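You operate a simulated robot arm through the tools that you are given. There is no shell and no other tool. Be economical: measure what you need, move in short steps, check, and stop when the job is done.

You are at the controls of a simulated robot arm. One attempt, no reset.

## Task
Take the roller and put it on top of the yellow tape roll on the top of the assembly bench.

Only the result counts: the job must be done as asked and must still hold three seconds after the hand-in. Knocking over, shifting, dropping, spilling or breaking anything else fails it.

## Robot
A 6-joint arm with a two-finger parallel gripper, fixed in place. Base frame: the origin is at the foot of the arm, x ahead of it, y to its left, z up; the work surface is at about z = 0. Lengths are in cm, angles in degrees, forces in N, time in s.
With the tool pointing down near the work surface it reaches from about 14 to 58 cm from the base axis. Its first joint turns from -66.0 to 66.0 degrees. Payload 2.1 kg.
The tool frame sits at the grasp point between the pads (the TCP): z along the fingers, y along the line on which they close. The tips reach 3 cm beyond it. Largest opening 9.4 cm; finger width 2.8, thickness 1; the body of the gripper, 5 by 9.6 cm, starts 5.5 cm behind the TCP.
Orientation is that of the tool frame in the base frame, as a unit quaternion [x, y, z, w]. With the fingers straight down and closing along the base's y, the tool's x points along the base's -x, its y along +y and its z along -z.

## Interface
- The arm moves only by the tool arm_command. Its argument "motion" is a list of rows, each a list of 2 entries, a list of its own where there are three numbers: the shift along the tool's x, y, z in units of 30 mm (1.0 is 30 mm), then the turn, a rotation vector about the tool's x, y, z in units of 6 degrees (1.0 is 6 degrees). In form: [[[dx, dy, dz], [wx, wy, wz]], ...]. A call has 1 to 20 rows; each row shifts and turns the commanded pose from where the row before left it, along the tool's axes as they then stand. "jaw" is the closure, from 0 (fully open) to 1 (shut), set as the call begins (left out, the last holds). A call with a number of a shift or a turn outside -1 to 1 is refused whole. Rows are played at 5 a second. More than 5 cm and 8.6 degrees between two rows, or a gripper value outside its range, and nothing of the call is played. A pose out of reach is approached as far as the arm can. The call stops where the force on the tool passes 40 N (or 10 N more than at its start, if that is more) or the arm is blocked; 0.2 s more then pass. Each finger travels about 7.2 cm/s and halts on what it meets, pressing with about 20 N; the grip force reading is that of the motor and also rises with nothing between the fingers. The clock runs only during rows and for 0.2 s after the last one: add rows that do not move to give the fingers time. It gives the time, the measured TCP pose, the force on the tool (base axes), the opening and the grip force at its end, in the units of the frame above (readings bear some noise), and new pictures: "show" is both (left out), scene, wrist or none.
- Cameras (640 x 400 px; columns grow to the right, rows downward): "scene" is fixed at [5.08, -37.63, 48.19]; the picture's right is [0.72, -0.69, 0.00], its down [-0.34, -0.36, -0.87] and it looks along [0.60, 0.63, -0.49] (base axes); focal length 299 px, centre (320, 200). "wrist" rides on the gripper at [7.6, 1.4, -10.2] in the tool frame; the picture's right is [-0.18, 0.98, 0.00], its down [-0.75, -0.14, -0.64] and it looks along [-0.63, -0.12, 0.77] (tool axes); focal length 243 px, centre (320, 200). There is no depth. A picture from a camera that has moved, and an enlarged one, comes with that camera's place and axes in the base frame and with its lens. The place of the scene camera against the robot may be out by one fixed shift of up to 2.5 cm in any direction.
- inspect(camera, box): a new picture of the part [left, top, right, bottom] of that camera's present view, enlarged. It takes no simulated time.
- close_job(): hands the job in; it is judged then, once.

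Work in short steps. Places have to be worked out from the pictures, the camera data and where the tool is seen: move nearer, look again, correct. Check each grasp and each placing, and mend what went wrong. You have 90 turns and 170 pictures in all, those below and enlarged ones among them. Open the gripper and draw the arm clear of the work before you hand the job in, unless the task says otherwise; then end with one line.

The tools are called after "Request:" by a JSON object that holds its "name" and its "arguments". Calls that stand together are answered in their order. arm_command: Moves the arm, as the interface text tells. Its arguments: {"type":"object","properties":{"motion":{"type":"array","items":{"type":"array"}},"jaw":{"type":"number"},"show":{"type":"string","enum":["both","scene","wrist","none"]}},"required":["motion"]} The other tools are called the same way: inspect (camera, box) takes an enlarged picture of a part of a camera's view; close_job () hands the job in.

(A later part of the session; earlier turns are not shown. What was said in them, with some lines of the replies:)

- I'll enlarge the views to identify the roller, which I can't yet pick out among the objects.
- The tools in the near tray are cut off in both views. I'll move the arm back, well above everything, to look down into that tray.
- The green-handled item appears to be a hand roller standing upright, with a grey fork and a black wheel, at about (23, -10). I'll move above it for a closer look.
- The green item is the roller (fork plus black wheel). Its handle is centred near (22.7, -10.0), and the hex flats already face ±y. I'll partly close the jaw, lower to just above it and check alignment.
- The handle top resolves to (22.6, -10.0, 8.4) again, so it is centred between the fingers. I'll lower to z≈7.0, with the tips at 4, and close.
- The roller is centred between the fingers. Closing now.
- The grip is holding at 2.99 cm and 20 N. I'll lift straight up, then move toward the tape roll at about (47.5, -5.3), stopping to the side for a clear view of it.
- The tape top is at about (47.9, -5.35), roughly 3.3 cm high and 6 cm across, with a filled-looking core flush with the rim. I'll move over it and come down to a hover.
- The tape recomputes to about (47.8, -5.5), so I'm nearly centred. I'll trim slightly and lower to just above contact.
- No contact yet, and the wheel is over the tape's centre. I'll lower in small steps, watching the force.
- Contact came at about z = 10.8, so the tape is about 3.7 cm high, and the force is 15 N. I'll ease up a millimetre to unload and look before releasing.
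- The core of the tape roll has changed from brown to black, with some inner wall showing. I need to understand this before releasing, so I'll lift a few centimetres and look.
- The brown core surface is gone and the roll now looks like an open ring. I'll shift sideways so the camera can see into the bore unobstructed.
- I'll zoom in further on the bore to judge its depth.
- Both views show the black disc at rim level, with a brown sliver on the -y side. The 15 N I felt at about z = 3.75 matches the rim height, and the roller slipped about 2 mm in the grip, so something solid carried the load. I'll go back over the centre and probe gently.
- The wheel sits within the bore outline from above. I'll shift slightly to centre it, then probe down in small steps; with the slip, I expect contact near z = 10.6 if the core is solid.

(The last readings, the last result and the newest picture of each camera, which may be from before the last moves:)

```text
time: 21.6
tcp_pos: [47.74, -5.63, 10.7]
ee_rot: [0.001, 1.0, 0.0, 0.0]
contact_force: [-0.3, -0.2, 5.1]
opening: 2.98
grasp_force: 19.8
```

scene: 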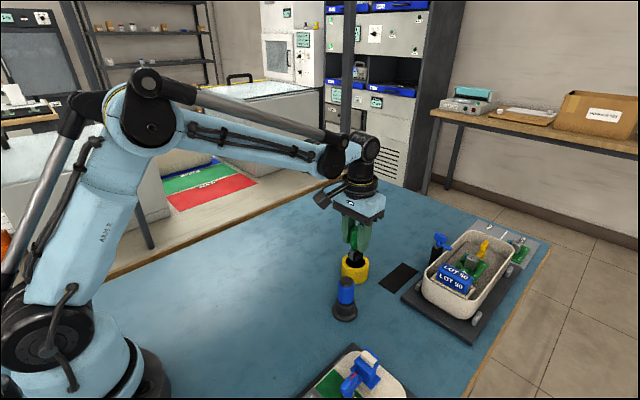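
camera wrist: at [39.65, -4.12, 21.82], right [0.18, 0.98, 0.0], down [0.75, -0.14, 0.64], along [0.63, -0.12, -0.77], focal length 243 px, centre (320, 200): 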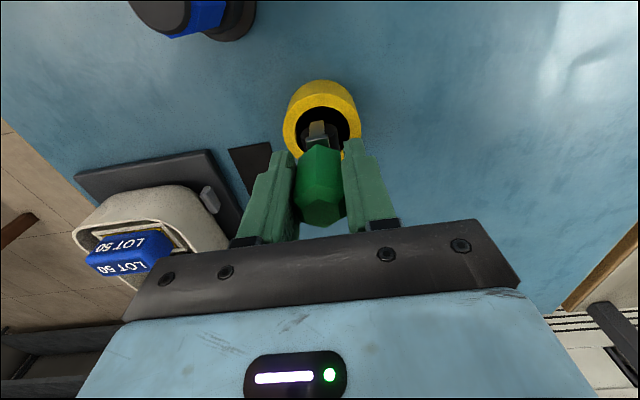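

Contact came at the same surface, now with a gentle 5 N, so the support is solid. I'll open the jaws only slightly, keeping the roller caged, to see whether it stands on its own.

Request:
{"name": "arm_command", "arguments": {"motion": [[[0, 0, 0], [0, 0, 0]], [[0, 0, 0], [0, 0, 0]], [[0, 0, 0], [0, 0, 0]], [[0, 0, 0], [0, 0, 0]]], "jaw": 0.63}}

Request:
{"name": "inspect", "arguments": {"camera": "scene", "box": [330, 220, 390, 290]}}

Request:
{"name": "inspect", "arguments": {"camera": "wrist", "box": [260, 70, 390, 240]}}

```text
time: 22.6
tcp_pos: [47.64, -5.44, 10.67]
ee_rot: [0.0, 1.0, 0.0, 0.0]
contact_force: [0.1, 0.2, -0.4]
opening: 3.45
grasp_force: 0.1
camera wrist: at [39.94, -4.01, 20.92], right [0.18, 0.98, 0.0], down [0.75, -0.14, 0.64], along [0.63, -0.12, -0.77], focal length 243 px, centre (320, 200)
```

scene: 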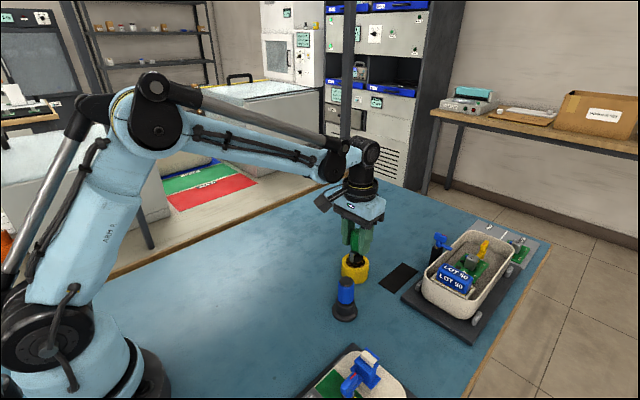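
wrist: 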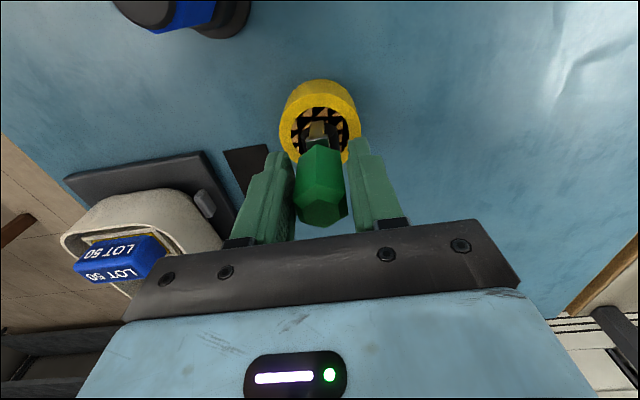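

```text
5.71 times, centred on (360, 255) of scene
camera zoom: at [5.08, -37.63, 48.19], right [0.72, -0.69, 0.0], down [-0.34, -0.36, -0.87], along [0.6, 0.63, -0.49], focal length 1709 px, centre (91, -114)
```

zoom: 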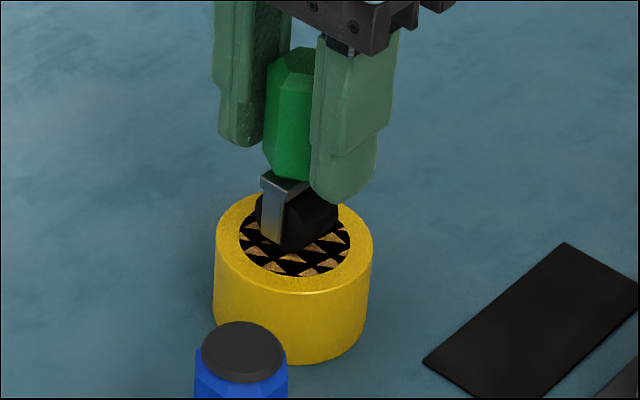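

```text
2.35 times, centred on (325, 155) of wrist
camera zoom: at [39.94, -4.01, 20.92], right [0.18, 0.98, 0.0], down [0.75, -0.14, 0.64], along [0.63, -0.12, -0.77], focal length 571 px, centre (308, 306)
```

zoom: 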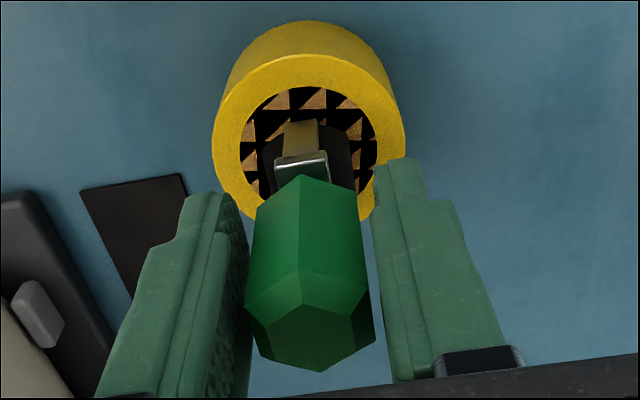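

The triangular brown and black pattern is two coplanar surfaces flickering over each other, so the colour change was a rendering effect and the core is solid. The roller stands clear of both fingers. I'll open a bit more and check that it stays steady.

Request:
{"name": "arm_command", "arguments": {"motion": [[[0, 0, 0], [0, 0, 0]], [[0, 0, 0], [0, 0, 0]], [[0, 0, 0], [0, 0, 0]], [[0, 0, 0], [0, 0, 0]], [[0, 0, 0], [0, 0, 0]], [[0, 0, 0], [0, 0, 0]], [[0, 0, 0], [0, 0, 0]], [[0, 0, 0], [0, 0, 0]], [[0, 0, 0], [0, 0, 0]], [[0, 0, 0], [0, 0, 0]]], "jaw": 0.55}}

Request:
{"name": "inspect", "arguments": {"camera": "scene", "box": [330, 220, 390, 290]}}

Request:
{"name": "inspect", "arguments": {"camera": "wrist", "box": [260, 70, 390, 240]}}

```text
time: 24.8
tcp_pos: [47.64, -5.47, 10.64]
ee_rot: [0.0, 1.0, 0.0, 0.001]
contact_force: [-0.9, 0.2, 0.0]
opening: 4.22
grasp_force: 0.0
camera wrist: at [39.94, -4.01, 20.92], right [0.18, 0.98, 0.0], down [0.75, -0.14, 0.64], along [0.63, -0.12, -0.77], focal length 243 px, centre (320, 200)
```

scene: 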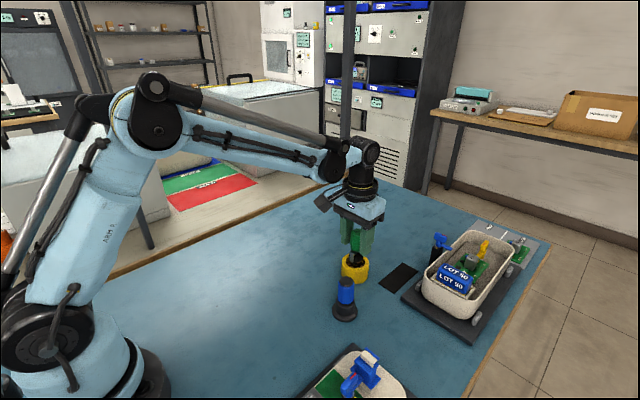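
wrist: 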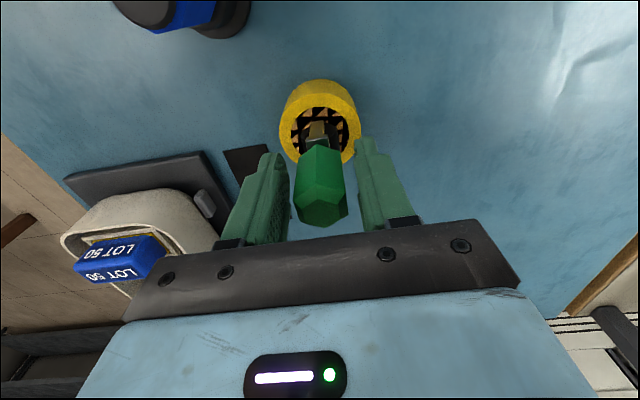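

```text
5.71 times, centred on (360, 255) of scene
camera zoom: at [5.08, -37.63, 48.19], right [0.72, -0.69, 0.0], down [-0.34, -0.36, -0.87], along [0.6, 0.63, -0.49], focal length 1709 px, centre (91, -114)
```

zoom: 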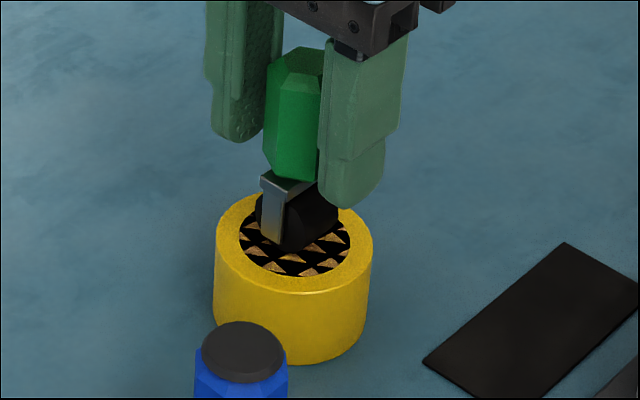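

```text
2.35 times, centred on (325, 155) of wrist
camera zoom: at [39.94, -4.01, 20.92], right [0.18, 0.98, 0.0], down [0.75, -0.14, 0.64], along [0.63, -0.12, -0.77], focal length 571 px, centre (308, 306)
```

zoom: 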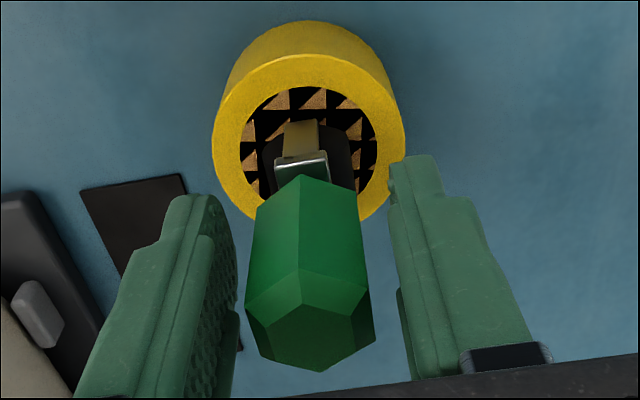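

The roller is standing free and did not move over 2 s. I'll open fully, raise straight up and draw clear.

Request:
{"name": "arm_command", "arguments": {"motion": [[[0, 0, 0], [0, 0, 0]], [[0, 0, 0], [0, 0, 0]], [[0, 0, -0.4], [0, 0, 0]], [[0, 0, -0.8], [0, 0, 0]], [[0, 0, -0.9], [0, 0, 0]], [[0, 0, -0.9], [0, 0, 0]], [[0, 0, -0.9], [0, 0, 0]], [[0, 0, -0.9], [0, 0, 0]], [[0.9, 0, -0.5], [0, 0, 0]], [[0.9, 0, 0], [0, 0, 0]], [[0.9, 0, 0], [0, 0, 0]], [[0.9, 0, 0], [0, 0, 0]], [[0, 0, 0], [0, 0, 0]]], "jaw": 0.2}}

Request:
{"name": "inspect", "arguments": {"camera": "scene", "box": [330, 220, 390, 290]}}

```text
time: 27.6
tcp_pos: [36.87, -5.43, 26.49]
ee_rot: [-0.001, 1.0, 0.0, -0.001]
contact_force: [0.1, 0.1, 0.0]
opening: 7.5
grasp_force: 0.1
camera wrist: at [29.07, -3.99, 36.78], right [0.18, 0.98, 0.0], down [0.75, -0.14, 0.64], along [0.63, -0.12, -0.77], focal length 243 px, centre (320, 200)
```

scene: 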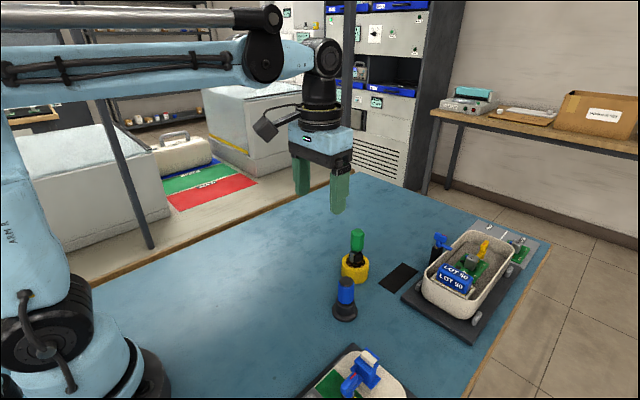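
wrist: 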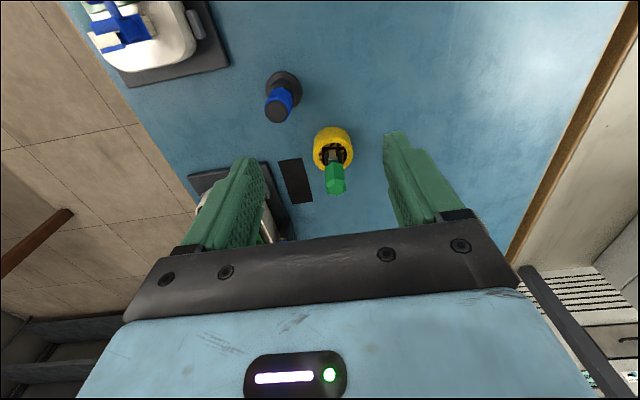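

```text
5.71 times, centred on (360, 255) of scene
camera zoom: at [5.07, -37.63, 48.19], right [0.72, -0.69, 0.0], down [-0.34, -0.36, -0.87], along [0.6, 0.63, -0.49], focal length 1709 px, centre (91, -114)
```

zoom: 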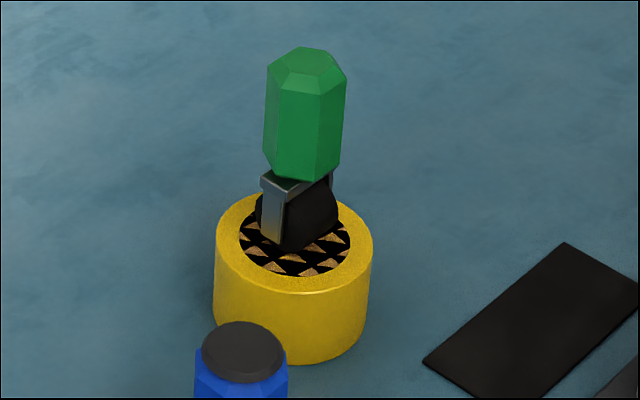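

The roller stands upright and steady on the tape roll, the gripper is open and clear, and nothing else has moved. Handing in.

Request:
{"name": "close_job", "arguments": {}}

```text
The job is handed in.
```

The roller is standing upright on top of the yellow tape roll, the gripper is open and clear, and nothing else on the bench appeared to move.
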